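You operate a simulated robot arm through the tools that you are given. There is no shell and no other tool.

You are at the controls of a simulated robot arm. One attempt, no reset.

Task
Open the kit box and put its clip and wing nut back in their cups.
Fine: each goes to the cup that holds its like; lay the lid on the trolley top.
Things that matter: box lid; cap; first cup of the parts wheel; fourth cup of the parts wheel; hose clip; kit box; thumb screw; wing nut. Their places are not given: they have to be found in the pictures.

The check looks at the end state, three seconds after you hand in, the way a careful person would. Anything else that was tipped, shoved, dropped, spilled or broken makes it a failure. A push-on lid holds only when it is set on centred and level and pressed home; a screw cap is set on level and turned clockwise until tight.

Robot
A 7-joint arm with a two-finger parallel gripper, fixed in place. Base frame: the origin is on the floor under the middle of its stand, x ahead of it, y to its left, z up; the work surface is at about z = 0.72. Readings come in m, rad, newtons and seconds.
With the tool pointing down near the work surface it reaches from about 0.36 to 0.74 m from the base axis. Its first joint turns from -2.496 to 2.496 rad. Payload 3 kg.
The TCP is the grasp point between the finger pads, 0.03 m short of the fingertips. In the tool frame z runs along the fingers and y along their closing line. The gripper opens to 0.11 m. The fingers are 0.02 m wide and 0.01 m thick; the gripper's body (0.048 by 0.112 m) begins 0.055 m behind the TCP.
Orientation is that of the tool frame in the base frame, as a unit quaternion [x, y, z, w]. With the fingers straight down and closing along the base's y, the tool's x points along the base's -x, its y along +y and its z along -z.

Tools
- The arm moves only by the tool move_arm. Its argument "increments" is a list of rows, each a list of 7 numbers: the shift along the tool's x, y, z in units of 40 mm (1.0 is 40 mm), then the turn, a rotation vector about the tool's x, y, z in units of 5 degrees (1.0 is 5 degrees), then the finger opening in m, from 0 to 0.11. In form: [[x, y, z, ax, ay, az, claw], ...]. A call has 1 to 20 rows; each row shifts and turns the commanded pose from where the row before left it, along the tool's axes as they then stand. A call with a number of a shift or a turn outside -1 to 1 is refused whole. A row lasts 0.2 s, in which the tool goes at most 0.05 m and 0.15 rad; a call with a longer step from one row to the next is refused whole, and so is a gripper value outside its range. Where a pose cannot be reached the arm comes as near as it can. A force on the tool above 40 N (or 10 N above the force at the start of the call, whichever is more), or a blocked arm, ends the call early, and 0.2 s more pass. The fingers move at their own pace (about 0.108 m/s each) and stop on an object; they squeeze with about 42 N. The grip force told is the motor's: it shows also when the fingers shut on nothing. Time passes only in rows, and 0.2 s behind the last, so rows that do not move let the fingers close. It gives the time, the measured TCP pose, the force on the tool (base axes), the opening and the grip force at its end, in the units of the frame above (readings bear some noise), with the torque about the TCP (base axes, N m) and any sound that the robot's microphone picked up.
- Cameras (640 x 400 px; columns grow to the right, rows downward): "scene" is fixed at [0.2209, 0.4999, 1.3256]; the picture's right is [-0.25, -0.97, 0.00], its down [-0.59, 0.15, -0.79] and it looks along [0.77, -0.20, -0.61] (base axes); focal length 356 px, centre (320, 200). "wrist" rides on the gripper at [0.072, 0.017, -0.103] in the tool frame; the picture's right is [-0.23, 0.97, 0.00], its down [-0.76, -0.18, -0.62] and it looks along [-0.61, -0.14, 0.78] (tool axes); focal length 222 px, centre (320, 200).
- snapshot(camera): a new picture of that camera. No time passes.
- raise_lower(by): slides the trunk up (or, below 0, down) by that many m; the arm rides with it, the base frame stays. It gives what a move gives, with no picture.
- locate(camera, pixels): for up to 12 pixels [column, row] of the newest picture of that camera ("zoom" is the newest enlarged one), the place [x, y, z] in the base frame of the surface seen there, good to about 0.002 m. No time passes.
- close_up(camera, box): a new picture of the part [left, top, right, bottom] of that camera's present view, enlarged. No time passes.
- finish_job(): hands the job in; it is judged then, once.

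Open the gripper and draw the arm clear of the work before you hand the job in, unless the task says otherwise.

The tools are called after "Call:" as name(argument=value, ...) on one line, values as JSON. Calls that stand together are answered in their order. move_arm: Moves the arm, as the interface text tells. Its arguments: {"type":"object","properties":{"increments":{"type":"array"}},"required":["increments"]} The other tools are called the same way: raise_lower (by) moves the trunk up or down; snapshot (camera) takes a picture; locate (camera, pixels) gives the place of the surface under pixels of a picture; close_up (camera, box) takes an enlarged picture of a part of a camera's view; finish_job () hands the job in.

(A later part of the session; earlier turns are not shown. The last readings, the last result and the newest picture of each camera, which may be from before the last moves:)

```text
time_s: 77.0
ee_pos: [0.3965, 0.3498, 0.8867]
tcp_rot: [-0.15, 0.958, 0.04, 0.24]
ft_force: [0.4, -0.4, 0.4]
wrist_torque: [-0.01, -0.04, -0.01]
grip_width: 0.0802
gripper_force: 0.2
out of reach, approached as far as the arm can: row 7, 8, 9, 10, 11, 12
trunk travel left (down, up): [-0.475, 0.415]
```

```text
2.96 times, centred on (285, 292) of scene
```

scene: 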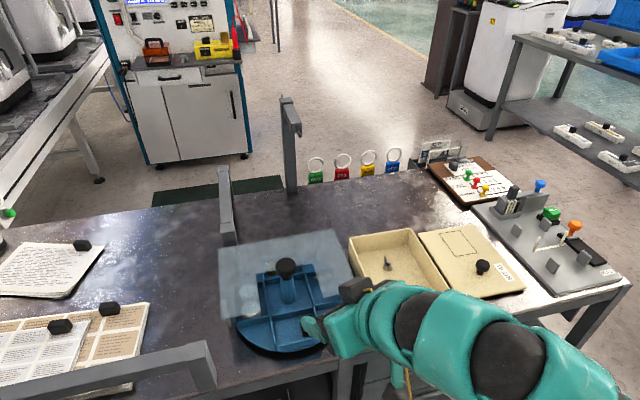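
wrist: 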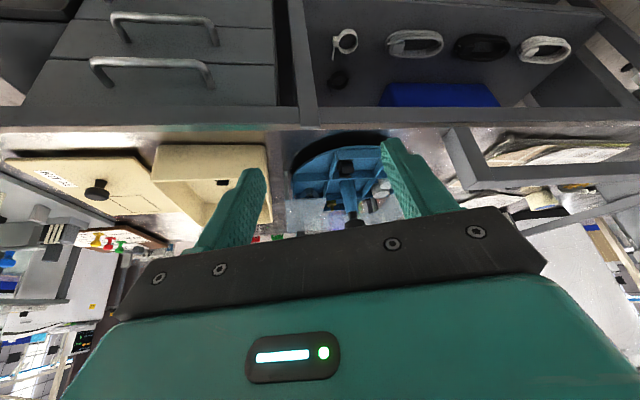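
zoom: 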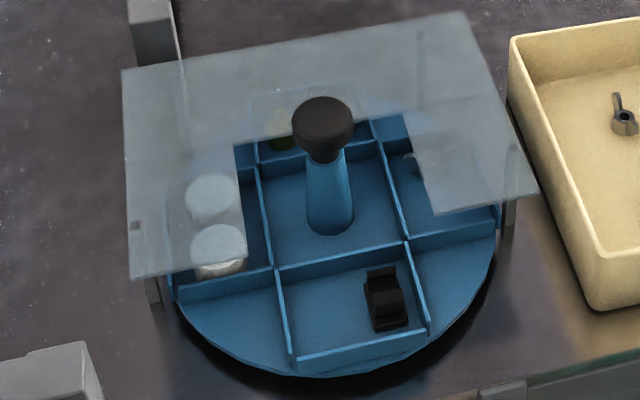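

The wheel looks exactly aligned, with the resident clip in the right half of the front cup. I zoom on the clip and wing nut in the box and locate points on them.

Call:
close_up(camera="scene", box=[385, 275, 425, 305])

Call:
locate(camera="zoom", pixels=[[180, 190], [300, 365], [420, 345], [230, 100], [330, 90], [400, 190], [260, 270], [330, 270], [300, 180], [420, 260], [245, 320], [350, 330]])

Call:
close_up(camera="scene", box=[372, 250, 404, 274])

Call:
locate(camera="zoom", pixels=[[255, 90], [320, 200], [300, 260], [360, 270], [380, 250], [270, 230], [345, 215], [300, 310]])

```text
13.33 times, centred on (405, 290) of scene
```

zoom: 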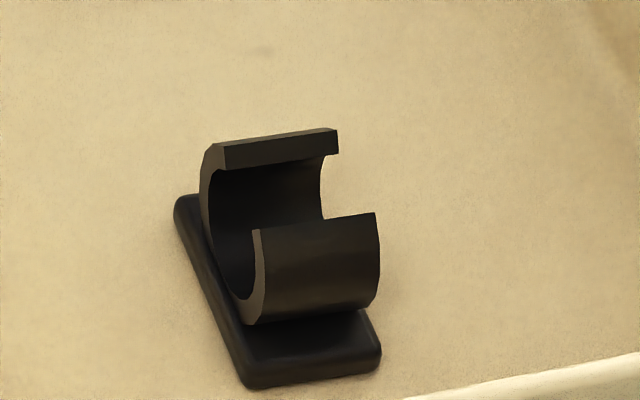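

```text
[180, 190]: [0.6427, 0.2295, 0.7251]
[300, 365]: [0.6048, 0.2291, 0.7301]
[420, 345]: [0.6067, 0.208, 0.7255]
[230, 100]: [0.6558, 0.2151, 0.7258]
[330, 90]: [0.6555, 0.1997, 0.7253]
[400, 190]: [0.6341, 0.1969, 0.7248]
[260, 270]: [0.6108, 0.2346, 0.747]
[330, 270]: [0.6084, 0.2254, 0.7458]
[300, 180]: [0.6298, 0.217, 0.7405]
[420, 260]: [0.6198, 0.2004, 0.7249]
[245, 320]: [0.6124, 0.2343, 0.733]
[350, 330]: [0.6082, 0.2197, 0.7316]
```

```text
16.00 times, centred on (388, 262) of scene
```

zoom: 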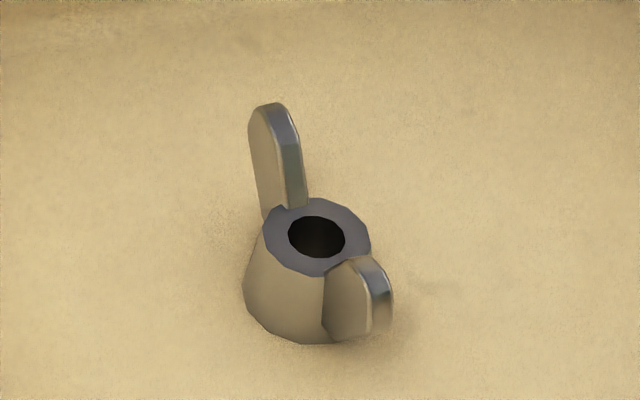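

```text
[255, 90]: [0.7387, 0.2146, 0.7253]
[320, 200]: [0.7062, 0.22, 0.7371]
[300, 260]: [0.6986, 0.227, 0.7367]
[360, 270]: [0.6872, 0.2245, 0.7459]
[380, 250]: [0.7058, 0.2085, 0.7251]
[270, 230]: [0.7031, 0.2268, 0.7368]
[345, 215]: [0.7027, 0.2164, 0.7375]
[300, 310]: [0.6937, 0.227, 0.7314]
```

The clip stands on its base plate (≈43 mm along x, ≈21 mm wide), with a C-ring open upward; I can grip it across its width. I rotate the tool to yaw −11° to match it and move above the box keeping the ~28° tilt.

Call:
move_arm(increments=[[0, 0, 0, 0.458, 0, 0.851, 0.06], [0, 0, 0, 0.458, 0, 0.851, 0.06], [0, 0, 0, 0.458, 0, 0.851, 0.06], [0, 0, 0, 0.458, 0, 0.851, 0.06], [0, 0, 0, 0.458, 0, 0.851, 0.06], [0, 0, 0, 0.458, 0, 0.851, 0.06], [-0.669, -0.275, 0.5086, 0, 0, 0, 0.06], [-0.669, -0.275, 0.5086, 0, 0, 0, 0.06], [-0.669, -0.275, 0.5086, 0, 0, 0, 0.06], [-0.669, -0.275, 0.5086, 0, 0, 0, 0.06], [-0.669, -0.275, 0.5086, 0, 0, 0, 0.06], [-0.669, -0.275, 0.5086, 0, 0, 0, 0.06], [-0.669, -0.275, 0.5086, 0, 0, 0, 0.06]])

Call:
snapshot(camera="wrist")

```text
time_s: 79.8
ee_pos: [0.597, 0.1595, 0.8057]
tcp_rot: [0.096, 0.964, -0.017, 0.248]
ft_force: [-3.1, 0.7, 21.4]
wrist_torque: [0.81, -0.36, 0.13]
grip_width: 0.0595
gripper_force: 0.1
out of reach, approached as far as the arm can: row 1, 2, 3, 4, 5, 6
trunk travel left (down, up): [-0.475, 0.415]
stopped in row 13: the force on the tool passed its limit at 42 N (the readings are from after the stop); the commanded pose is now the measured one
```

```text
taken
```

wrist: 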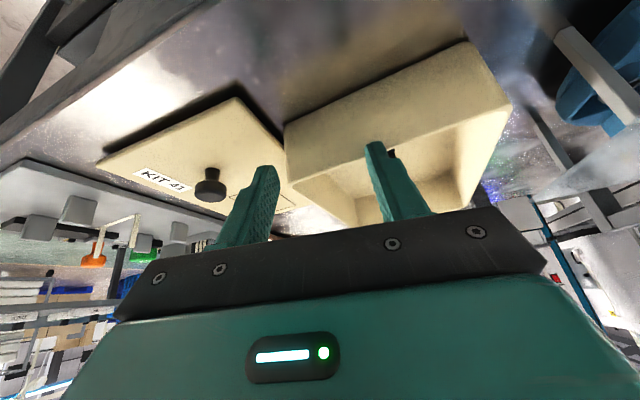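

During the out-of-reach rows the pose drifted, and a finger came down on the box's right rim (42 N stop). I lift straight up at once and check the box.

Call:
move_arm(increments=[[-0.24, 0, -0.44, 0, 0, 0, 0.06], [-0.48, 0, -0.877, 0, 0, 0, 0.06]])

Call:
snapshot(camera="scene")

Call:
snapshot(camera="wrist")

```text
time_s: 80.5
ee_pos: [0.5955, 0.1598, 0.861]
tcp_rot: [0.093, 0.965, -0.017, 0.245]
ft_force: [0.7, -0.8, 0.3]
wrist_torque: [-0.01, 0.01, 0.03]
grip_width: 0.06
gripper_force: 0.0
trunk travel left (down, up): [-0.475, 0.415]
```

```text
taken
```

scene: 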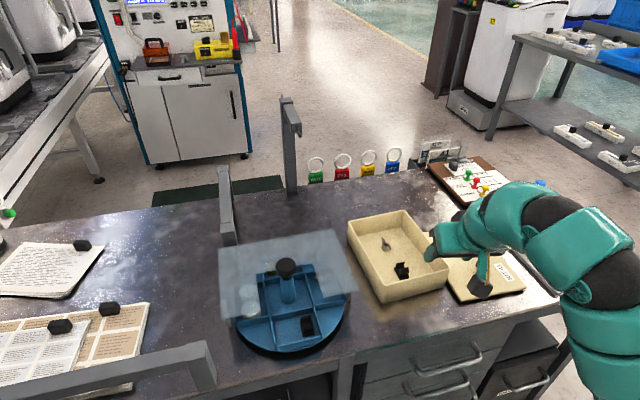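

```text
taken
```

wrist: 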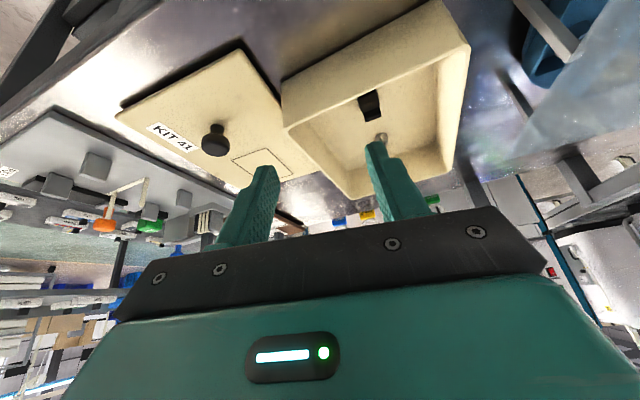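

The box has been pushed back a few centimetres by that contact (its front-left corner went from about (375,328) to (380,300)). I locate its corners, the parts and the lid to know exactly what moved.

Call:
close_up(camera="scene", box=[330, 200, 470, 315])

Call:
locate(camera="scene", pixels=[[348, 223], [408, 211], [446, 266], [384, 288], [384, 303], [447, 282], [460, 302], [524, 289], [350, 230], [403, 272], [387, 244], [370, 250]])

```text
3.48 times, centred on (400, 258) of scene
```

zoom: 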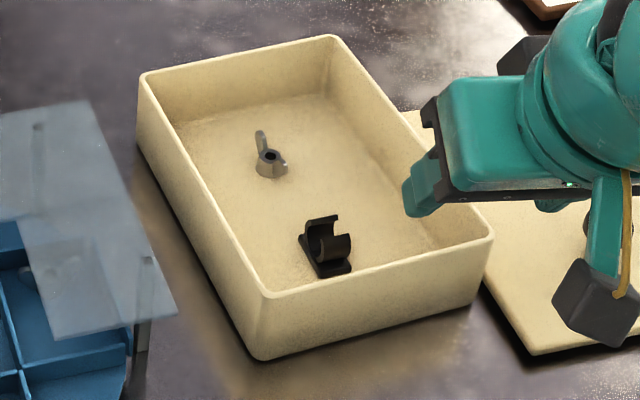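

```text
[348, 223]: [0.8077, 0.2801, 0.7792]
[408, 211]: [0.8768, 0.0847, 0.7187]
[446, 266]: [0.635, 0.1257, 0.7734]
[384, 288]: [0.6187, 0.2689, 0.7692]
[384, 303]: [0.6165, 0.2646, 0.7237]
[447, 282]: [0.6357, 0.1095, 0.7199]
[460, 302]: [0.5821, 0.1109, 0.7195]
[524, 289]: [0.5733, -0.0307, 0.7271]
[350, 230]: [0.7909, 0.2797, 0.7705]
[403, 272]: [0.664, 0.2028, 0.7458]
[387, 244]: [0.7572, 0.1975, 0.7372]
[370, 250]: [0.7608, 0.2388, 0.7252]
```

The box slid about +5 cm in x, −3 cm in y and turned ~6°; the parts are still inside and the lid did not move. I will first put the box back. For that I raise the trunk to its start height so the tool can work upright here.

Call:
raise_lower(by=0.2)

Call:
move_arm(increments=[[0.48, 0, 0.877, 0, 0, 0, 0.06], [0.48, 0, 0.877, 0, 0, 0, 0.06], [0.48, 0, 0.877, 0, 0, 0, 0.06], [0.24, 0, 0.44, 0, 0, 0, 0.06]])

```text
time_s: 82.6
ee_pos: [0.5956, 0.1601, 1.0621]
tcp_rot: [0.094, 0.965, -0.017, 0.244]
ft_force: [0.0, 0.4, -0.3]
wrist_torque: [0.01, 0.02, -0.02]
grip_width: 0.06
gripper_force: 0.1
trunk travel left (down, up): [-0.675, 0.215]
```

```text
time_s: 83.6
ee_pos: [0.5961, 0.1599, 0.9196]
tcp_rot: [0.094, 0.965, -0.018, 0.244]
ft_force: [-0.3, -0.5, -0.5]
wrist_torque: [0.02, 0.01, 0.02]
grip_width: 0.0601
gripper_force: 0.1
trunk travel left (down, up): [-0.675, 0.215]
```

Descent was clean. Now I bring the tool upright in steps while drifting slightly outward.

Call:
move_arm(increments=[[-0.13, 0, 0.06, 0, 1, 0, 0.06], [-0.13, 0, 0.05, 0, 1, 0, 0.06], [-0.14, 0, 0.04, 0, 1, 0, 0.06], [-0.14, 0, 0.03, 0, 1, 0, 0.06], [-0.14, 0, 0.02, 0, 1, 0, 0.06], [-0.14, 0, 0.01, 0, 0.65, 0, 0.06]])

Call:
snapshot(camera="wrist")

```text
time_s: 85.0
ee_pos: [0.6287, 0.1549, 0.9219]
tcp_rot: [0.096, 0.995, 0.007, 0.002]
ft_force: [-1.1, 0.0, -0.9]
wrist_torque: [0.0, -0.04, -0.02]
grip_width: 0.0599
gripper_force: 0.0
trunk travel left (down, up): [-0.675, 0.215]
```

```text
taken
```

wrist: 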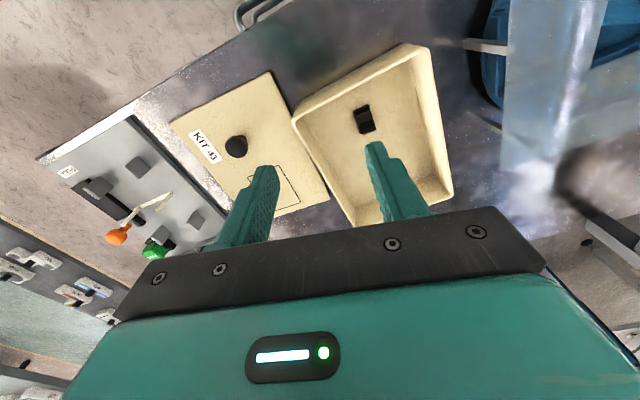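

The tool is upright with the open box in view. I locate its rim corners and the parts from here.

Call:
locate(camera="wrist", pixels=[[296, 119], [424, 50], [449, 195], [354, 222], [365, 120], [360, 84], [325, 175], [272, 76], [326, 186], [440, 120], [310, 112]])

Call:
close_up(camera="wrist", box=[270, 30, 470, 240])

```text
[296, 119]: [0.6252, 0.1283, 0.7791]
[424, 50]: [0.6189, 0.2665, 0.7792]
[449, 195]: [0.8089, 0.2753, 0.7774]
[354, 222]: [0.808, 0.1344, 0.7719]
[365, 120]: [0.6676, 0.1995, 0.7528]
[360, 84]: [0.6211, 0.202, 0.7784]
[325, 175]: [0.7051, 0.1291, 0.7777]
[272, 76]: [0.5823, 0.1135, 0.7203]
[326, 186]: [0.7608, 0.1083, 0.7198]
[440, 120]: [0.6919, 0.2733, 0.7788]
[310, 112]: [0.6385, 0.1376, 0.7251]
```

```text
1.90 times, centred on (370, 135) of wrist
```

zoom: 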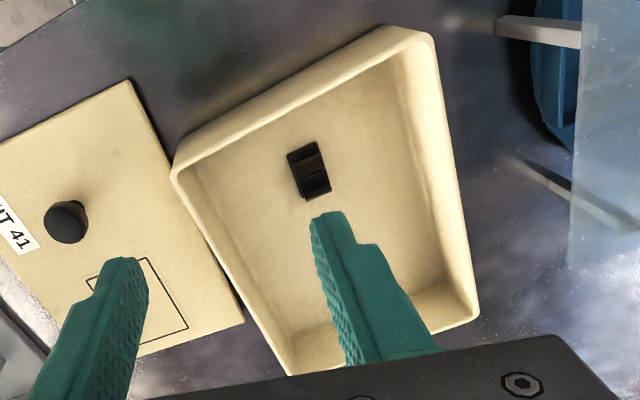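

Rim corners now: front-right (0.625,0.128), front-left (0.619,0.267), rear-left (0.809,0.275) – so the box must go back by about (−0.056,+0.025) and turn −4°. I line up (yaw 2.6°) over the right wall near (0.675,0.132) to pinch it.

Call:
move_arm(increments=[[0, 0, 0.6, 0, 0, -0.907, 0.06], [0, 0, 0.6, 0, 0, -0.907, 0.06], [0, 0, 0.6, 0, 0, -0.907, 0.06], [-0.565, -0.315, 0, 0, 0, 0, 0.06], [-0.565, -0.315, 0, 0, 0, 0, 0.06], [0, 0, 0, 0, 0, 0, 0.06]])

Call:
snapshot(camera="wrist")

```text
time_s: 86.4
ee_pos: [0.675, 0.1316, 0.8509]
tcp_rot: [-0.023, 1.0, 0.007, 0.003]
ft_force: [-0.1, 0.0, 0.7]
wrist_torque: [0.01, 0.0, -0.01]
grip_width: 0.0603
gripper_force: 0.0
trunk travel left (down, up): [-0.675, 0.215]
```

```text
taken
```

wrist: 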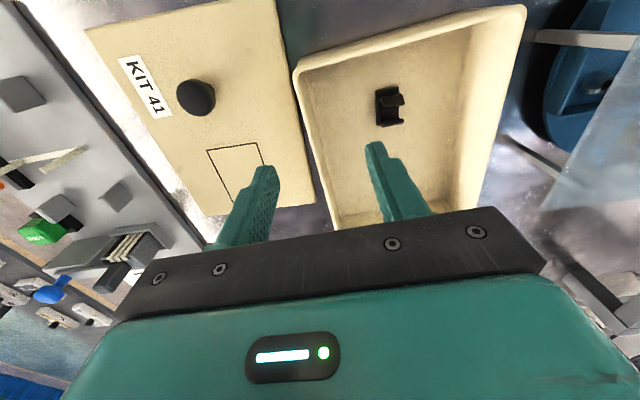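

I check where the right wall's rim lies relative to the TCP by locating pixels across it near (313,139).

Call:
locate(camera="wrist", pixels=[[308, 139], [312, 139], [315, 139], [318, 139], [322, 139], [326, 139], [390, 105], [404, 85]])

Call:
close_up(camera="wrist", box=[270, 80, 370, 200])

```text
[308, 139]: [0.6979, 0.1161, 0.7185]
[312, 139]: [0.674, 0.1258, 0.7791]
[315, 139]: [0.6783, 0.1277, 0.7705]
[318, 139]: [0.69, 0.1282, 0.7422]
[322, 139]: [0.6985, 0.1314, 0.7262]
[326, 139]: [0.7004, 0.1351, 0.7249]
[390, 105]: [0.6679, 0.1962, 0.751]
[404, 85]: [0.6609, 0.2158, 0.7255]
```

```text
3.33 times, centred on (320, 140) of wrist
```

zoom: 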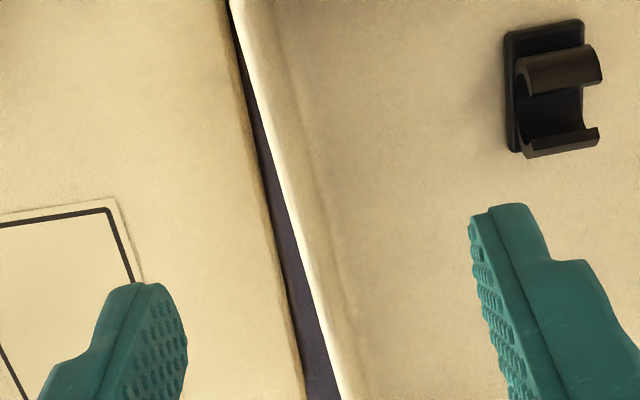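

The wall's rim is at y≈0.1255, 5 mm right of the TCP. I shift over it, descend to z≈0.785 and close on the wall.

Call:
move_arm(increments=[[0, -0.14, 0, 0, 0, 0, 0.06], [0, 0, 0.55, 0, 0, 0, 0.06], [0, 0, 0.55, 0, 0, 0, 0.06], [0, 0, 0.55, 0, 0, 0, 0.06]])

Call:
move_arm(increments=[[0, 0, 0, 0, 0, 0, 0.03], [0, 0, 0, 0, 0, 0, 0.01], [0, 0, 0, 0, 0, 0, 0.0], [0, 0, 0, 0, 0, 0, 0.0]])

Call:
snapshot(camera="wrist")

```text
time_s: 87.4
ee_pos: [0.6743, 0.1265, 0.784]
tcp_rot: [-0.023, 1.0, 0.006, 0.002]
ft_force: [0.2, 0.6, -1.0]
wrist_torque: [0.01, 0.04, -0.01]
grip_width: 0.06
gripper_force: 0.0
trunk travel left (down, up): [-0.675, 0.215]
```

```text
time_s: 88.4
ee_pos: [0.6742, 0.1262, 0.7841]
tcp_rot: [-0.022, 1.0, 0.005, 0.003]
ft_force: [-0.2, -1.0, -0.9]
wrist_torque: [-0.76, -0.13, 0.07]
grip_width: 0.0039
gripper_force: 42.2
trunk travel left (down, up): [-0.675, 0.215]
```

```text
taken
```

wrist: 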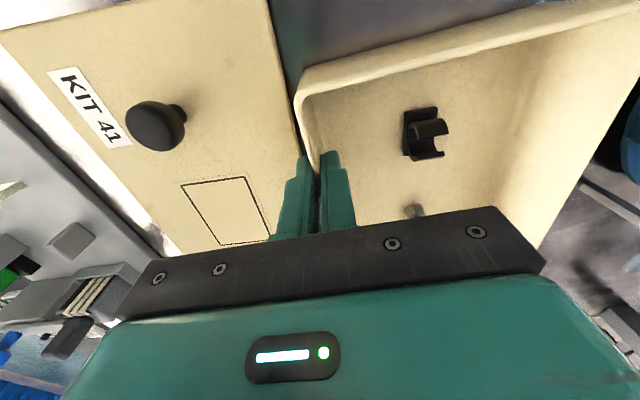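

The wall is pinched (3.9 mm). I check in the scene that the box still sits flat.

Call:
close_up(camera="scene", box=[330, 190, 490, 315])

Call:
locate(camera="zoom", pixels=[[72, 122], [215, 375], [230, 340], [420, 280], [210, 345], [300, 90]])

```text
3.20 times, centred on (410, 252) of scene
```

zoom: 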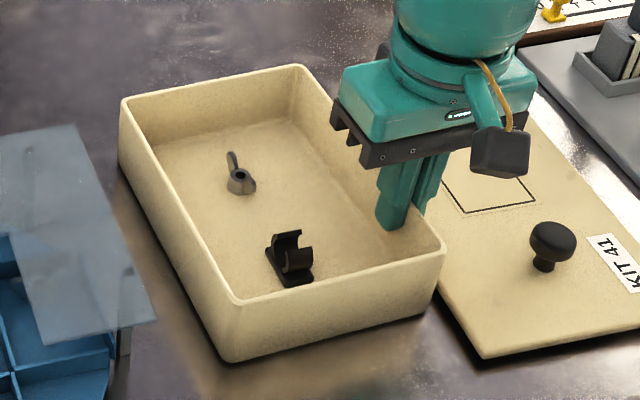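

```text
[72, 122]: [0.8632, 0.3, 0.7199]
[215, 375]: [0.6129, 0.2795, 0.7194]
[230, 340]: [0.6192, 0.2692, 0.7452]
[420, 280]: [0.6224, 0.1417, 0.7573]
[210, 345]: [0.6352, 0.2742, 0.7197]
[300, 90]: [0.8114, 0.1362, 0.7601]
```

The box sits flat. I drag it back slowly by (−0.061,+0.0295) with a −4° turn.

Call:
move_arm(increments=[[0.149, 0.0805, 0, 0, 0, 0.084, 0.0], [0.149, 0.0805, 0, 0, 0, 0.084, 0.0], [0.149, 0.0805, 0, 0, 0, 0.084, 0.0], [0.149, 0.0805, 0, 0, 0, 0.084, 0.0], [0.149, 0.0805, 0, 0, 0, 0.084, 0.0], [0.149, 0.0805, 0, 0, 0, 0.084, 0.0], [0.149, 0.0805, 0, 0, 0, 0.084, 0.0], [0.149, 0.0805, 0, 0, 0, 0.084, 0.0], [0.149, 0.0805, 0, 0, 0, 0.084, 0.0], [0.149, 0.0805, 0, 0, 0, 0.084, 0.0]])

Call:
snapshot(camera="scene")

Call:
close_up(camera="scene", box=[330, 200, 490, 335])

```text
time_s: 90.6
ee_pos: [0.6139, 0.1605, 0.7827]
tcp_rot: [0.014, 1.0, 0.006, 0.002]
ft_force: [0.0, -0.8, -0.1]
wrist_torque: [-0.67, -0.1, 0.05]
grip_width: 0.0041
gripper_force: 42.0
trunk travel left (down, up): [-0.675, 0.215]
```

```text
taken
```

scene: 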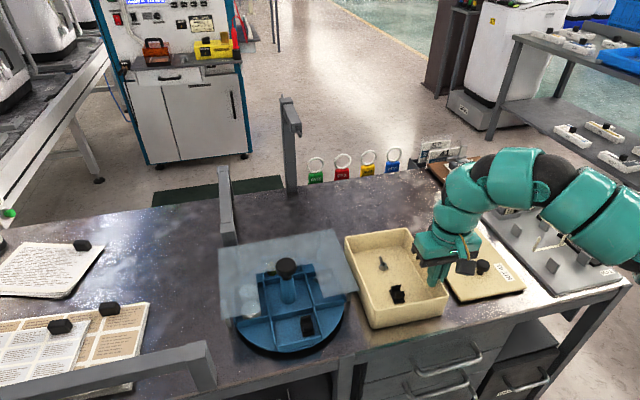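

```text
2.96 times, centred on (410, 268) of scene
```

zoom: 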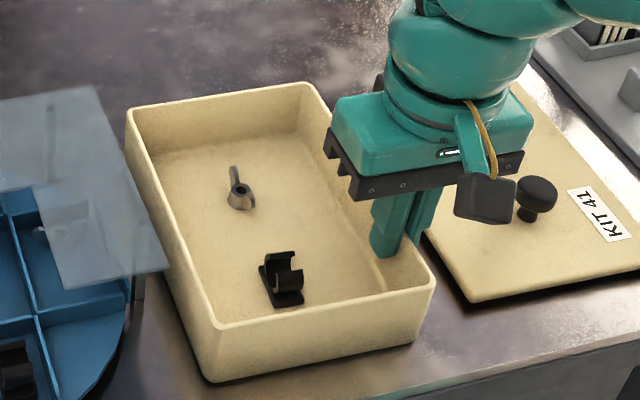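

The box is nearly at its original place. I compare corner positions with the original ones (front-left bottom was (0.566,0.301), rear-left rim about (0.76,0.292)).

Call:
locate(camera="zoom", pixels=[[130, 112], [215, 325], [208, 378], [432, 285], [412, 340], [313, 87]])

Call:
locate(camera="scene", pixels=[[347, 239], [372, 314], [373, 311], [370, 326], [446, 292], [455, 295], [375, 330], [349, 234]])

```text
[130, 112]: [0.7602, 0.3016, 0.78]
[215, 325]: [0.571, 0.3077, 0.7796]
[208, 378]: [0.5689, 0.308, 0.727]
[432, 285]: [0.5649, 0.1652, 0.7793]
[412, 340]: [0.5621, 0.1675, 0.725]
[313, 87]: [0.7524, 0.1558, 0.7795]
```

```text
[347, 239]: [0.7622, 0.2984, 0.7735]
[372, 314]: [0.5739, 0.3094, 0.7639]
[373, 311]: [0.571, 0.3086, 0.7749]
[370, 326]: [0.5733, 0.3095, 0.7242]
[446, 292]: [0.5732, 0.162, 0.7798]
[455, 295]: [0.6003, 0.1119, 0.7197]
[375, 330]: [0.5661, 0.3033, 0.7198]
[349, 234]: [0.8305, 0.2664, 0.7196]
```

Only y is off by about +8 mm now (centre (0.662,0.2326) vs. original (0.661,0.2245)). I drag it 8 mm in −y and then release.

Call:
move_arm(increments=[[0, -0.05, 0, 0, 0, 0, 0.0], [0, -0.05, 0, 0, 0, 0, 0.0], [0, -0.05, 0, 0, 0, 0, 0.0], [0, -0.05, 0, 0, 0, 0, 0.0], [0, 0, 0, 0, 0, 0, 0.0], [0, 0, 0, 0, 0, 0, 0.02], [0, 0, 0, 0, 0, 0, 0.03], [0, 0, 0, 0, 0, 0, 0.03]])

Call:
move_arm(increments=[[0, 0, -0.5, 0, 0, 0, 0.03], [0, 0, -0.8, 0, 0, 0, 0.03], [0, 0, -0.8, 0, 0, 0, 0.03]])

Call:
snapshot(camera="wrist")

Call:
snapshot(camera="scene")

```text
time_s: 92.4
ee_pos: [0.6152, 0.1519, 0.7855]
tcp_rot: [0.014, 1.0, 0.006, 0.002]
ft_force: [0.1, 0.4, 0.5]
wrist_torque: [0.0, 0.01, 0.0]
grip_width: 0.0303
gripper_force: 0.0
trunk travel left (down, up): [-0.675, 0.215]
```

```text
time_s: 93.2
ee_pos: [0.615, 0.1514, 0.8692]
tcp_rot: [0.015, 1.0, 0.007, 0.002]
ft_force: [-0.2, 0.3, 0.3]
wrist_torque: [-0.01, 0.01, -0.01]
grip_width: 0.0299
gripper_force: 0.0
trunk travel left (down, up): [-0.675, 0.215]
```

```text
taken
```

wrist: 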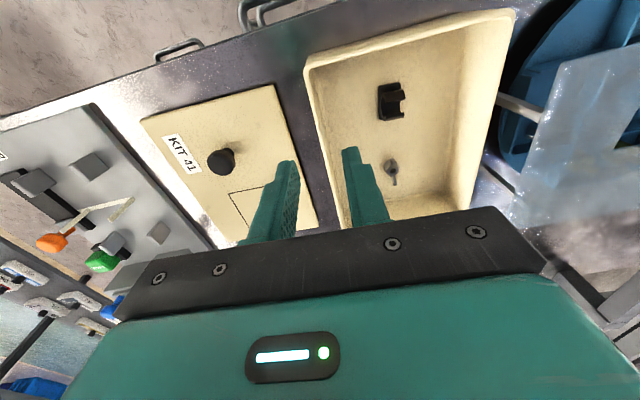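

```text
taken
```

scene: 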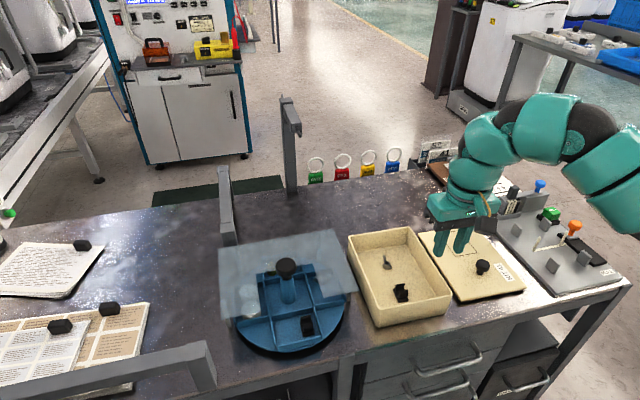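

The box is back at its original place and everything else is unchanged. Now I locate the clip precisely from the wrist view at about (391,100).

Call:
close_up(camera="wrist", box=[360, 70, 430, 130])

Call:
locate(camera="zoom", pixels=[[160, 130], [185, 320], [350, 300], [300, 115], [340, 150], [380, 190], [280, 180], [240, 270], [360, 260], [400, 160], [230, 200]])

Call:
close_up(camera="scene", box=[385, 275, 425, 305])

```text
6.67 times, centred on (395, 100) of wrist
```

zoom: 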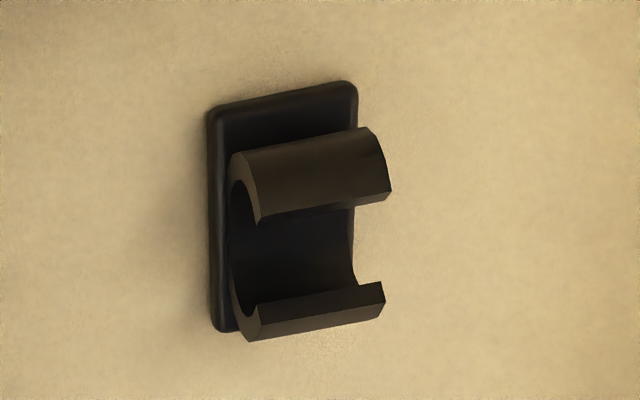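

```text
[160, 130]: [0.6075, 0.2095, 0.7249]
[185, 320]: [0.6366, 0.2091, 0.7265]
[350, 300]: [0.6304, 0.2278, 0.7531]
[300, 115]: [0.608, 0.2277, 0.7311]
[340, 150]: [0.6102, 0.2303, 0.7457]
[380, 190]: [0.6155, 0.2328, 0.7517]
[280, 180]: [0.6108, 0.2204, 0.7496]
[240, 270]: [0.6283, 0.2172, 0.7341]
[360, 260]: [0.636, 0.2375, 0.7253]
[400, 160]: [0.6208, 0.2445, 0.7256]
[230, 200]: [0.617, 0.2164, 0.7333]
```

```text
13.33 times, centred on (405, 290) of scene
```

zoom: 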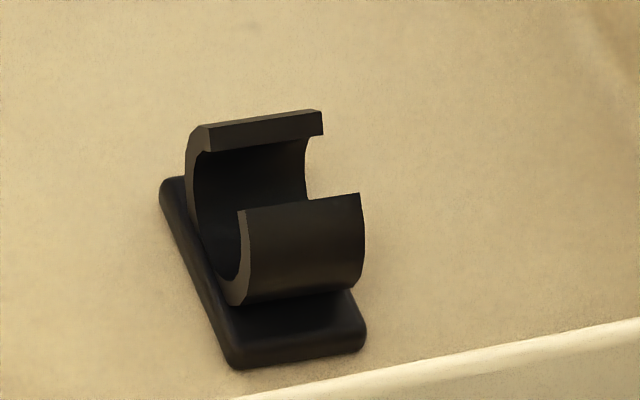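

The clip's ring centre is about (0.622,0.2255), with its short axis along y, top at z≈0.753. I move above it with 6 cm opening.

Call:
move_arm(increments=[[-0.045, 0.619, 0, 0, 0, 0, 0.06], [-0.045, 0.619, 0, 0, 0, 0, 0.06], [-0.045, 0.619, 0, 0, 0, 0, 0.06], [0, 0, 0.5, 0, 0, 0, 0.06], [0, 0, 0.5, 0, 0, 0, 0.06]])

Call:
snapshot(camera="wrist")

```text
time_s: 94.4
ee_pos: [0.6246, 0.2244, 0.8304]
tcp_rot: [0.014, 1.0, 0.006, 0.003]
ft_force: [-0.9, 0.2, 0.2]
wrist_torque: [-0.01, 0.01, 0.02]
grip_width: 0.0601
gripper_force: 0.1
trunk travel left (down, up): [-0.675, 0.215]
```

```text
taken
```

wrist: 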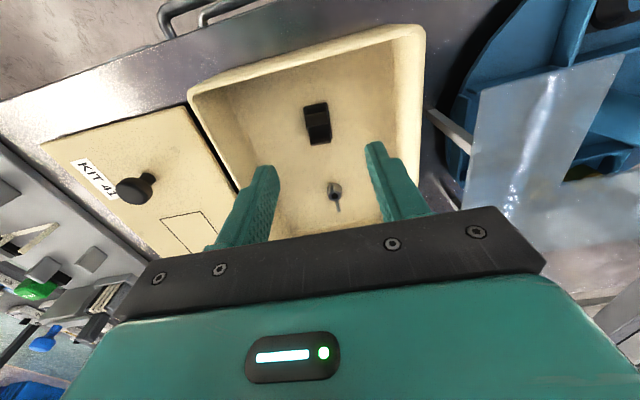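

The clip appears at (318,122), slightly nearer than the TCP's ground point. I zoom to measure it again.

Call:
close_up(camera="wrist", box=[285, 90, 355, 155])

Call:
locate(camera="zoom", pixels=[[210, 155], [385, 145], [300, 165], [300, 185], [300, 320], [225, 320], [390, 310], [300, 335], [190, 110], [370, 85]])

```text
6.15 times, centred on (320, 122) of wrist
```

zoom: 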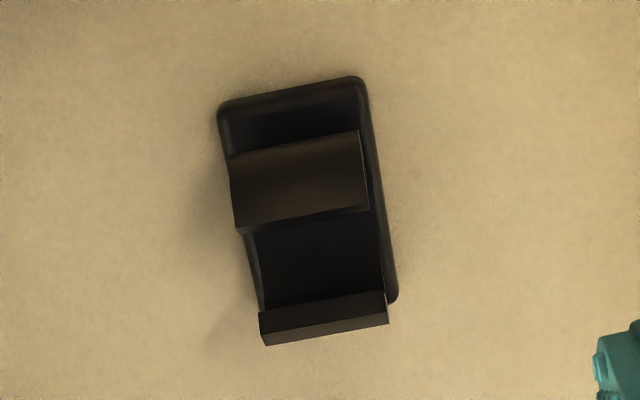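

```text
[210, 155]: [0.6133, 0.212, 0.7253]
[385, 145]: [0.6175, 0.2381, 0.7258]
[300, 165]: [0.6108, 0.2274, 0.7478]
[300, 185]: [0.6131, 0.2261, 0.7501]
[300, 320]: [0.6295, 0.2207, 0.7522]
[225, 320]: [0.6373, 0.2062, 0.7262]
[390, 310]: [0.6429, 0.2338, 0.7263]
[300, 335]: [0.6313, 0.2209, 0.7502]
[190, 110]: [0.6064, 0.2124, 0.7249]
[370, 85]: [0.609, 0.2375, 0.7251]
```

The clip's long axis points about −9°. I turn the tool 7° clockwise, centre on (0.621,0.226) and descend to z≈0.767.

Call:
move_arm(increments=[[0.09, 0.035, 0, 0, 0, 0.7, 0.06], [0, 0, 0.2, 0, 0, 0.7, 0.06], [0, 0, 0.5, 0, 0, 0, 0.06], [0, 0, 0.5, 0, 0, 0, 0.06], [0, 0, 0.38, 0, 0, 0, 0.06]])

Call:
snapshot(camera="wrist")

Call:
close_up(camera="scene", box=[350, 230, 450, 330])

```text
time_s: 95.6
ee_pos: [0.6213, 0.2269, 0.7659]
tcp_rot: [0.075, 0.997, 0.006, 0.001]
ft_force: [0.3, 0.2, -0.7]
wrist_torque: [-0.02, 0.0, -0.04]
grip_width: 0.0598
gripper_force: 0.1
trunk travel left (down, up): [-0.675, 0.215]
```

```text
taken
```

wrist: 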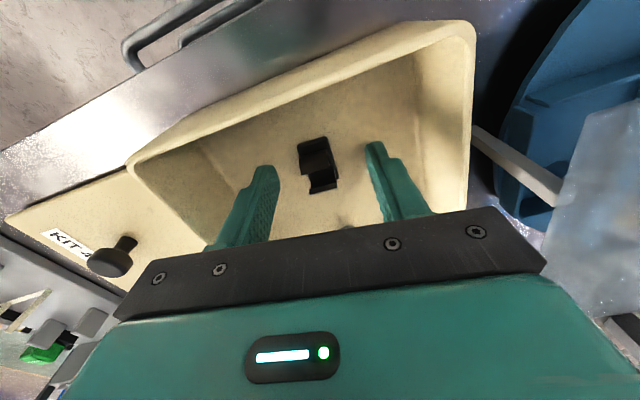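

```text
4.00 times, centred on (400, 280) of scene
```

zoom: 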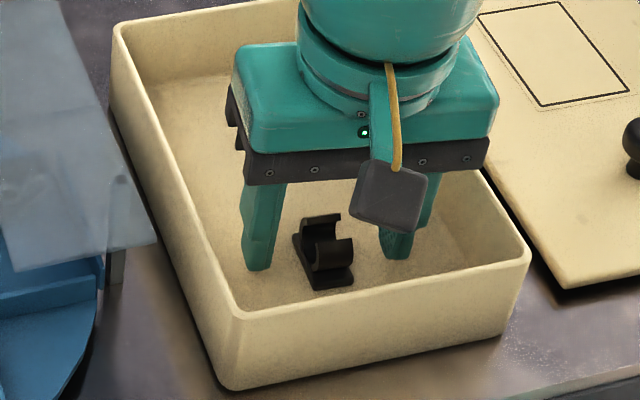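

The clip is centred between the fingers at (318,165). I close on it.

Call:
move_arm(increments=[[0, 0, 0, 0, 0, 0, 0.03], [0, 0, 0, 0, 0, 0, 0.018], [0, 0, 0, 0, 0, 0, 0.01], [0, 0, 0, 0, 0, 0, 0.01]])

Call:
snapshot(camera="wrist")

```text
time_s: 96.6
ee_pos: [0.6206, 0.2274, 0.7665]
tcp_rot: [0.075, 0.997, 0.005, 0.002]
ft_force: [-0.6, -1.1, 0.7]
wrist_torque: [-0.02, 0.0, 0.05]
grip_width: 0.0182
gripper_force: 42.5
trunk travel left (down, up): [-0.675, 0.215]
```

```text
taken
```

wrist: 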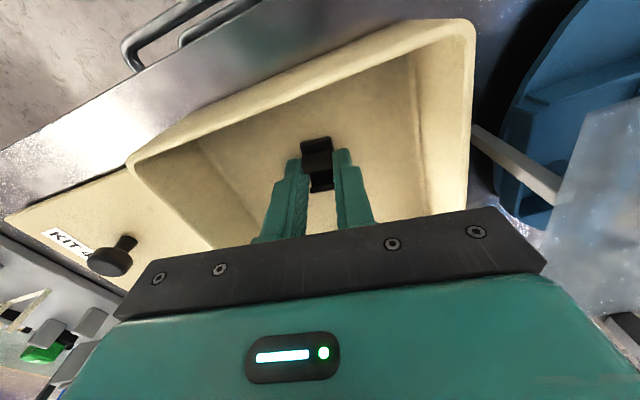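

Held at 18.2 mm on the ring. I lift it straight up out of the box.

Call:
move_arm(increments=[[0, 0, -0.3, 0, 0, 0, 0.01], [0, 0, -0.6, 0, 0, 0, 0.01], [0, 0, -0.8, 0, 0, 0, 0.01], [0, 0, -0.8, 0, 0, 0, 0.01]])

Call:
snapshot(camera="wrist")

Call:
snapshot(camera="scene")

```text
time_s: 97.6
ee_pos: [0.6178, 0.2233, 0.8655]
tcp_rot: [0.076, 0.997, 0.005, 0.001]
ft_force: [0.1, 0.0, 0.1]
wrist_torque: [-0.01, -0.01, 0.01]
grip_width: 0.0181
gripper_force: 42.0
trunk travel left (down, up): [-0.675, 0.215]
```

```text
taken
```

wrist: 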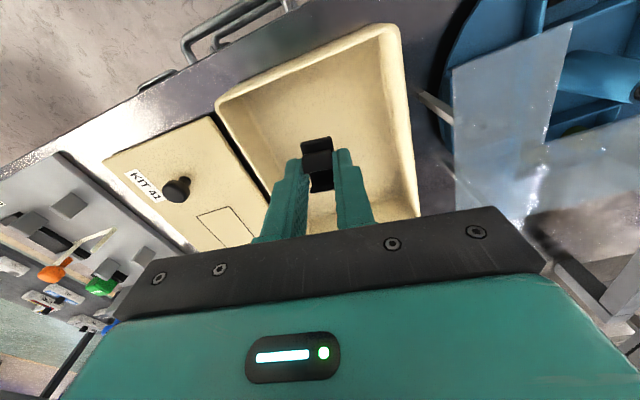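

```text
taken
```

scene: 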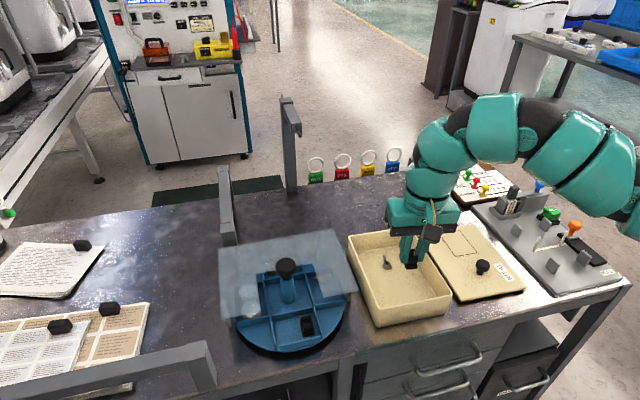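

The clip is in hand. I examine the front cup again to choose the drop spot beside the resident clip.

Call:
close_up(camera="scene", box=[260, 285, 340, 350])

Call:
locate(camera="zoom", pixels=[[135, 120], [165, 320], [400, 270], [345, 60], [240, 200], [290, 150], [320, 270], [395, 230], [270, 300], [200, 130], [300, 230], [335, 180]])

```text
6.15 times, centred on (300, 318) of scene
```

zoom: 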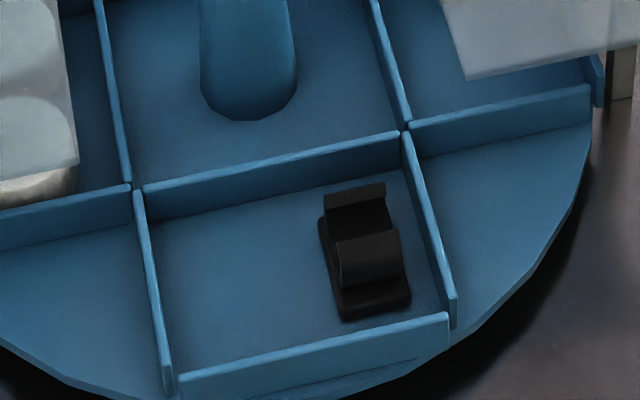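

```text
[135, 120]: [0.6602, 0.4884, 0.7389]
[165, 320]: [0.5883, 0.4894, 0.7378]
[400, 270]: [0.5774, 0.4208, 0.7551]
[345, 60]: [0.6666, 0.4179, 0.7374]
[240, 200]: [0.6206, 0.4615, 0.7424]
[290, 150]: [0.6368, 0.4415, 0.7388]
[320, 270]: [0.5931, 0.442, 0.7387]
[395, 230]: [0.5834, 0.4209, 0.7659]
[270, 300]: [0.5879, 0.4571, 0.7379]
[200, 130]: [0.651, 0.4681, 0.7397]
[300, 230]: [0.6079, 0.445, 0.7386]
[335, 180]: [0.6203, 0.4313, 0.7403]
```

Free space in the cup is y≈0.443–0.486; I will set the clip at about (0.592,0.463) with its long side along x. I turn the tool to yaw 0 and carry the clip to (0.565,0.42) at z≈0.87, in front of the guard.

Call:
move_arm(increments=[[0, 0, -0.06, 0, 0, -0.86, 0.01], [0, 0, -0.06, 0, 0, -0.86, 0.01], [0.221, 0.821, 0, 0, 0, 0, 0.01], [0.221, 0.821, 0, 0, 0, 0, 0.01], [0.221, 0.821, 0, 0, 0, 0, 0.01], [0.221, 0.821, 0, 0, 0, 0, 0.01], [0.221, 0.821, 0, 0, 0, 0, 0.01], [0.221, 0.821, 0, 0, 0, 0, 0.01]])

Call:
snapshot(camera="wrist")

```text
time_s: 99.4
ee_pos: [0.5401, 0.3643, 0.8775]
tcp_rot: [0.001, 1.0, 0.006, 0.003]
ft_force: [-0.3, -0.6, -2.1]
wrist_torque: [-0.01, -0.02, 0.01]
grip_width: 0.0182
gripper_force: 41.8
out of reach, approached as far as the arm can: row 5, 6, 7, 8
trunk travel left (down, up): [-0.675, 0.215]
```

```text
taken
```

wrist: 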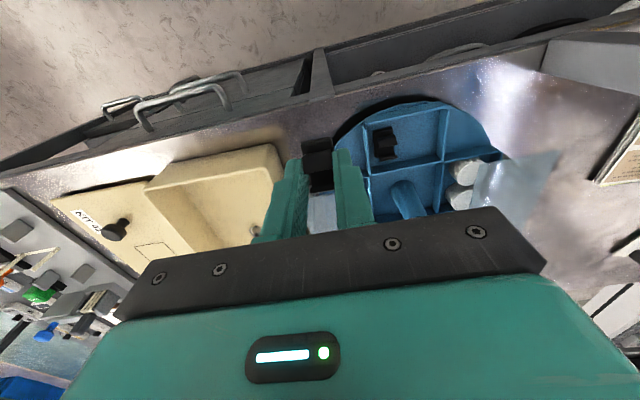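

At yaw 0 the arm stops at r≈0.65, so tilt is needed as before. I tilt 20° outward here, raise the arm and lower the trunk by 0.2, which earlier gave the longest reach.

Call:
move_arm(increments=[[0, 0, 0, 0, -1, 0, 0.01], [0, 0, 0, 0, -1, 0, 0.01], [0, 0, 0, 0, -1, 0, 0.01], [0, 0, 0, 0, -1, 0, 0.01], [-0.342, 0, -0.94, 0, 0, 0, 0.01], [-0.342, 0, -0.94, 0, 0, 0, 0.01], [-0.342, 0, -0.94, 0, 0, 0, 0.01], [-0.342, 0, -0.94, 0, 0, 0, 0.01], [-0.342, 0, -0.94, 0, 0, 0, 0.01]])

Call:
raise_lower(by=-0.2)

Call:
snapshot(camera="wrist")

```text
time_s: 101.4
ee_pos: [0.538, 0.3629, 1.0844]
tcp_rot: [0.0, 0.984, 0.006, 0.177]
ft_force: [-0.3, -0.5, -0.2]
wrist_torque: [-0.01, 0.0, -0.01]
grip_width: 0.0179
gripper_force: 41.4
trunk travel left (down, up): [-0.675, 0.215]
```

```text
time_s: 103.6
ee_pos: [0.5384, 0.3629, 0.8831]
tcp_rot: [0.001, 0.984, 0.006, 0.176]
ft_force: [-0.5, -0.4, -0.4]
wrist_torque: [-0.02, -0.01, -0.02]
grip_width: 0.0182
gripper_force: 42.1
trunk travel left (down, up): [-0.475, 0.415]
```

```text
taken
```

wrist: 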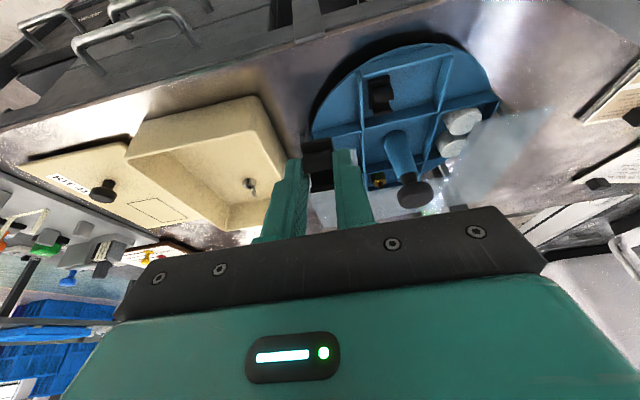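

No limits hit; tilt is 20°. I add 8° tilt and move over the cup's free half, to TCP (0.5725,0.463,0.863).

Call:
move_arm(increments=[[0, 0, 0, 0, -0.8, 0, 0.01], [0, 0, 0, 0, -0.8, 0, 0.01], [-0.128, 0.626, 0.211, 0, 0, 0, 0.01], [-0.128, 0.626, 0.211, 0, 0, 0, 0.01], [-0.128, 0.626, 0.211, 0, 0, 0, 0.01], [-0.128, 0.626, 0.211, 0, 0, 0, 0.01], [0, 0, 0, 0, 0, 0, 0.01]])

Call:
snapshot(camera="wrist")

Call:
close_up(camera="scene", box=[220, 230, 360, 360])

```text
time_s: 105.2
ee_pos: [0.5602, 0.4352, 0.8695]
tcp_rot: [0.002, 0.97, 0.005, 0.244]
ft_force: [-0.7, 0.0, -0.5]
wrist_torque: [0.02, 0.0, 0.0]
grip_width: 0.0181
gripper_force: 41.9
out of reach, approached as far as the arm can: row 5, 6
trunk travel left (down, up): [-0.475, 0.415]
```

```text
taken
```

wrist: 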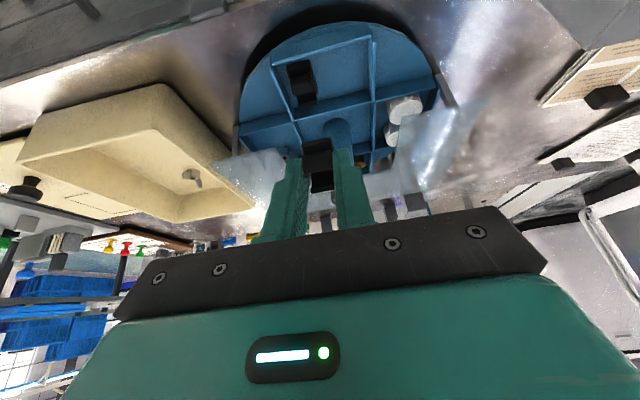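

```text
3.08 times, centred on (290, 295) of scene
```

zoom: 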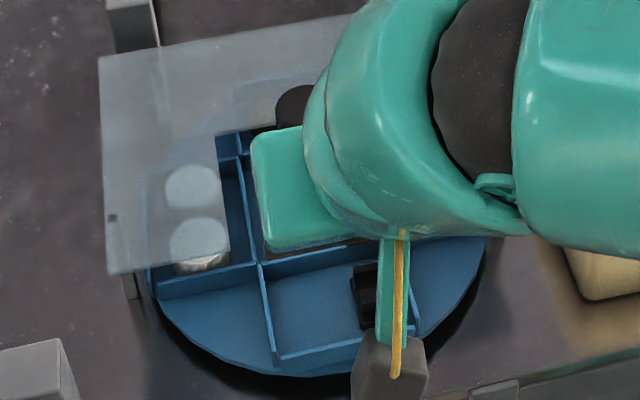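

The arm stopped at r≈0.71 with this yaw. I increase the tilt to 36° and turn the yaw 12° toward the arm's direction, then move over the free half of the cup.

Call:
move_arm(increments=[[0, 0, 0, 0, -0.77, 0, 0.01], [0, 0, 0, 0, -0.77, 0, 0.01], [0, 0, 0, -0.47, 0, -0.647, 0.01], [0, 0, 0, -0.47, 0, -0.647, 0.01], [0, 0, 0, -0.47, 0, -0.647, 0.01], [0.019, 0.259, 0.289, 0, 0, 0, 0.01], [0.019, 0.259, 0.289, 0, 0, 0, 0.01], [0, 0, 0, 0, 0, 0, 0.01]])

Call:
snapshot(camera="wrist")

Call:
snapshot(camera="scene")

```text
time_s: 107.0
ee_pos: [0.5707, 0.4573, 0.85]
tcp_rot: [-0.098, 0.946, 0.037, 0.308]
ft_force: [0.4, 0.3, 0.1]
wrist_torque: [0.01, 0.01, -0.01]
grip_width: 0.0181
gripper_force: 42.0
trunk travel left (down, up): [-0.475, 0.415]
```

```text
taken
```

wrist: 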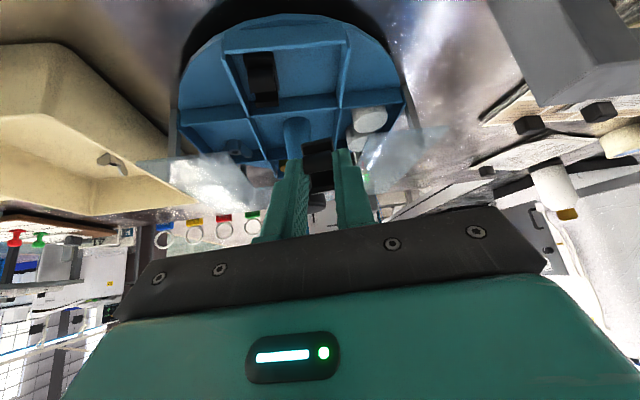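

```text
taken
```

scene: 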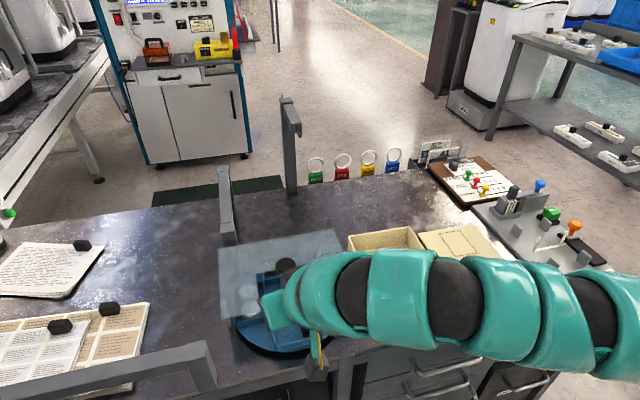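

Position reached with no limits (tilt 36°, yaw 13°). I shift 6 mm outward and descend to z≈0.79, just above contact.

Call:
move_arm(increments=[[-0.13, 0.04, 0.095, 0, 0, 0, 0.01], [0.294, 0, 0.4045, 0, 0, 0, 0.01], [0.294, 0, 0.4045, 0, 0, 0, 0.01], [0.25, 0, 0.344, 0, 0, 0, 0.01]])

Call:
snapshot(camera="wrist")

Call:
close_up(camera="scene", box=[220, 250, 360, 370])

```text
time_s: 108.0
ee_pos: [0.5757, 0.4609, 0.7914]
tcp_rot: [-0.097, 0.946, 0.037, 0.308]
ft_force: [-1.3, 0.1, 0.3]
wrist_torque: [0.01, 0.01, -0.03]
grip_width: 0.0182
gripper_force: 41.6
trunk travel left (down, up): [-0.475, 0.415]
```

```text
taken
```

wrist: 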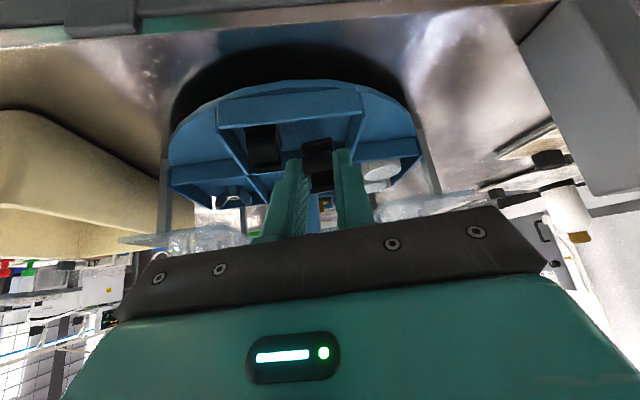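

```text
3.33 times, centred on (290, 310) of scene
```

zoom: 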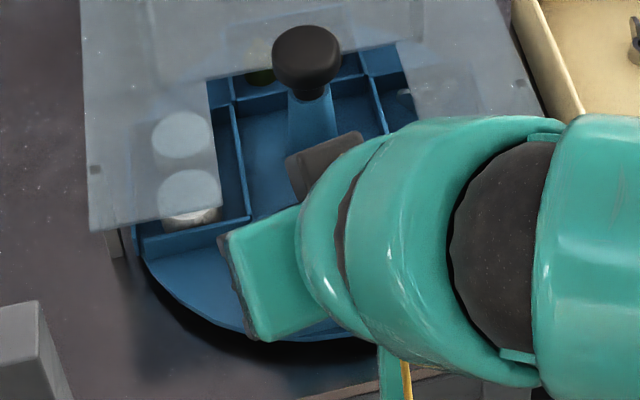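

I zoom the wrist view to see the held clip against the cup walls.

Call:
close_up(camera="wrist", box=[210, 80, 430, 240])

```text
2.50 times, centred on (320, 160) of wrist
```

zoom: 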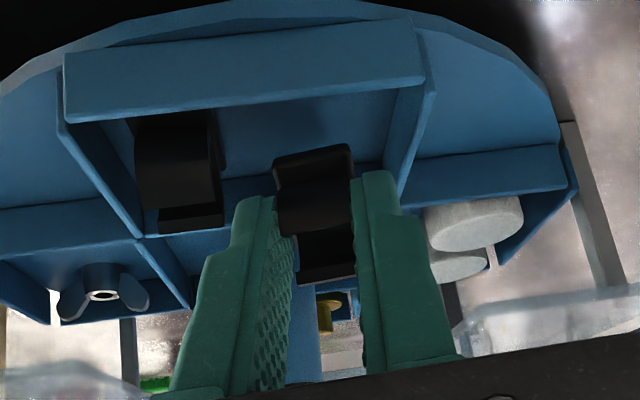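

The clip is inside the cup outline, left of the resident one. I lower in 2 mm steps to find contact.

Call:
move_arm(increments=[[0.0294, 0, 0.0405, 0, 0, 0, 0.01], [0.0294, 0, 0.0405, 0, 0, 0, 0.01], [0.0294, 0, 0.0405, 0, 0, 0, 0.01], [0.0294, 0, 0.0405, 0, 0, 0, 0.01]])

```text
time_s: 109.0
ee_pos: [0.5746, 0.4598, 0.7869]
tcp_rot: [-0.098, 0.945, 0.038, 0.309]
ft_force: [-0.1, 0.1, -0.4]
wrist_torque: [0.01, -0.02, -0.02]
grip_width: 0.018
gripper_force: 41.6
trunk travel left (down, up): [-0.475, 0.415]
```

No contact yet at z≈0.787. I continue lowering.

Call:
move_arm(increments=[[0.0294, 0, 0.0405, 0, 0, 0, 0.01], [0.0294, 0, 0.0405, 0, 0, 0, 0.01], [0.0294, 0, 0.0405, 0, 0, 0, 0.01]])

Call:
close_up(camera="wrist", box=[210, 80, 430, 240])

```text
time_s: 109.8
ee_pos: [0.575, 0.4614, 0.7798]
tcp_rot: [-0.097, 0.945, 0.038, 0.309]
ft_force: [0.6, -0.4, 6.1]
wrist_torque: [-0.07, -0.15, -0.06]
grip_width: 0.0185
gripper_force: 41.9
trunk travel left (down, up): [-0.475, 0.415]
```

```text
2.50 times, centred on (320, 160) of wrist
```

zoom: 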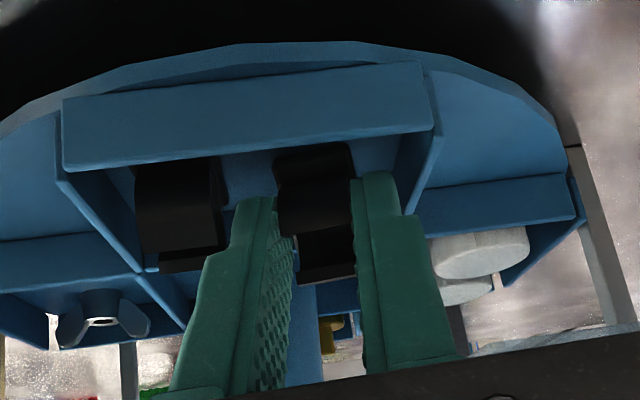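

Contact now (6 N). I press a little more in 1 mm steps so the clip pivots flat in the grasp.

Call:
move_arm(increments=[[0.0147, 0, 0.0202, 0, 0, 0, 0.01], [0.0147, 0, 0.0202, 0, 0, 0, 0.01], [0.0147, 0, 0.0202, 0, 0, 0, 0.01]])

Call:
close_up(camera="wrist", box=[210, 80, 430, 240])

```text
time_s: 110.6
ee_pos: [0.5747, 0.461, 0.7795]
tcp_rot: [-0.097, 0.945, 0.039, 0.31]
ft_force: [1.6, -0.5, 22.2]
wrist_torque: [-0.05, -0.42, 0.0]
grip_width: 0.0181
gripper_force: 42.0
trunk travel left (down, up): [-0.475, 0.415]
```

```text
2.50 times, centred on (320, 160) of wrist
```

zoom: 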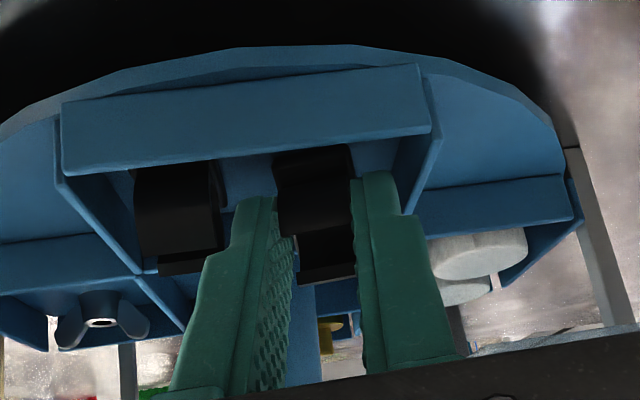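

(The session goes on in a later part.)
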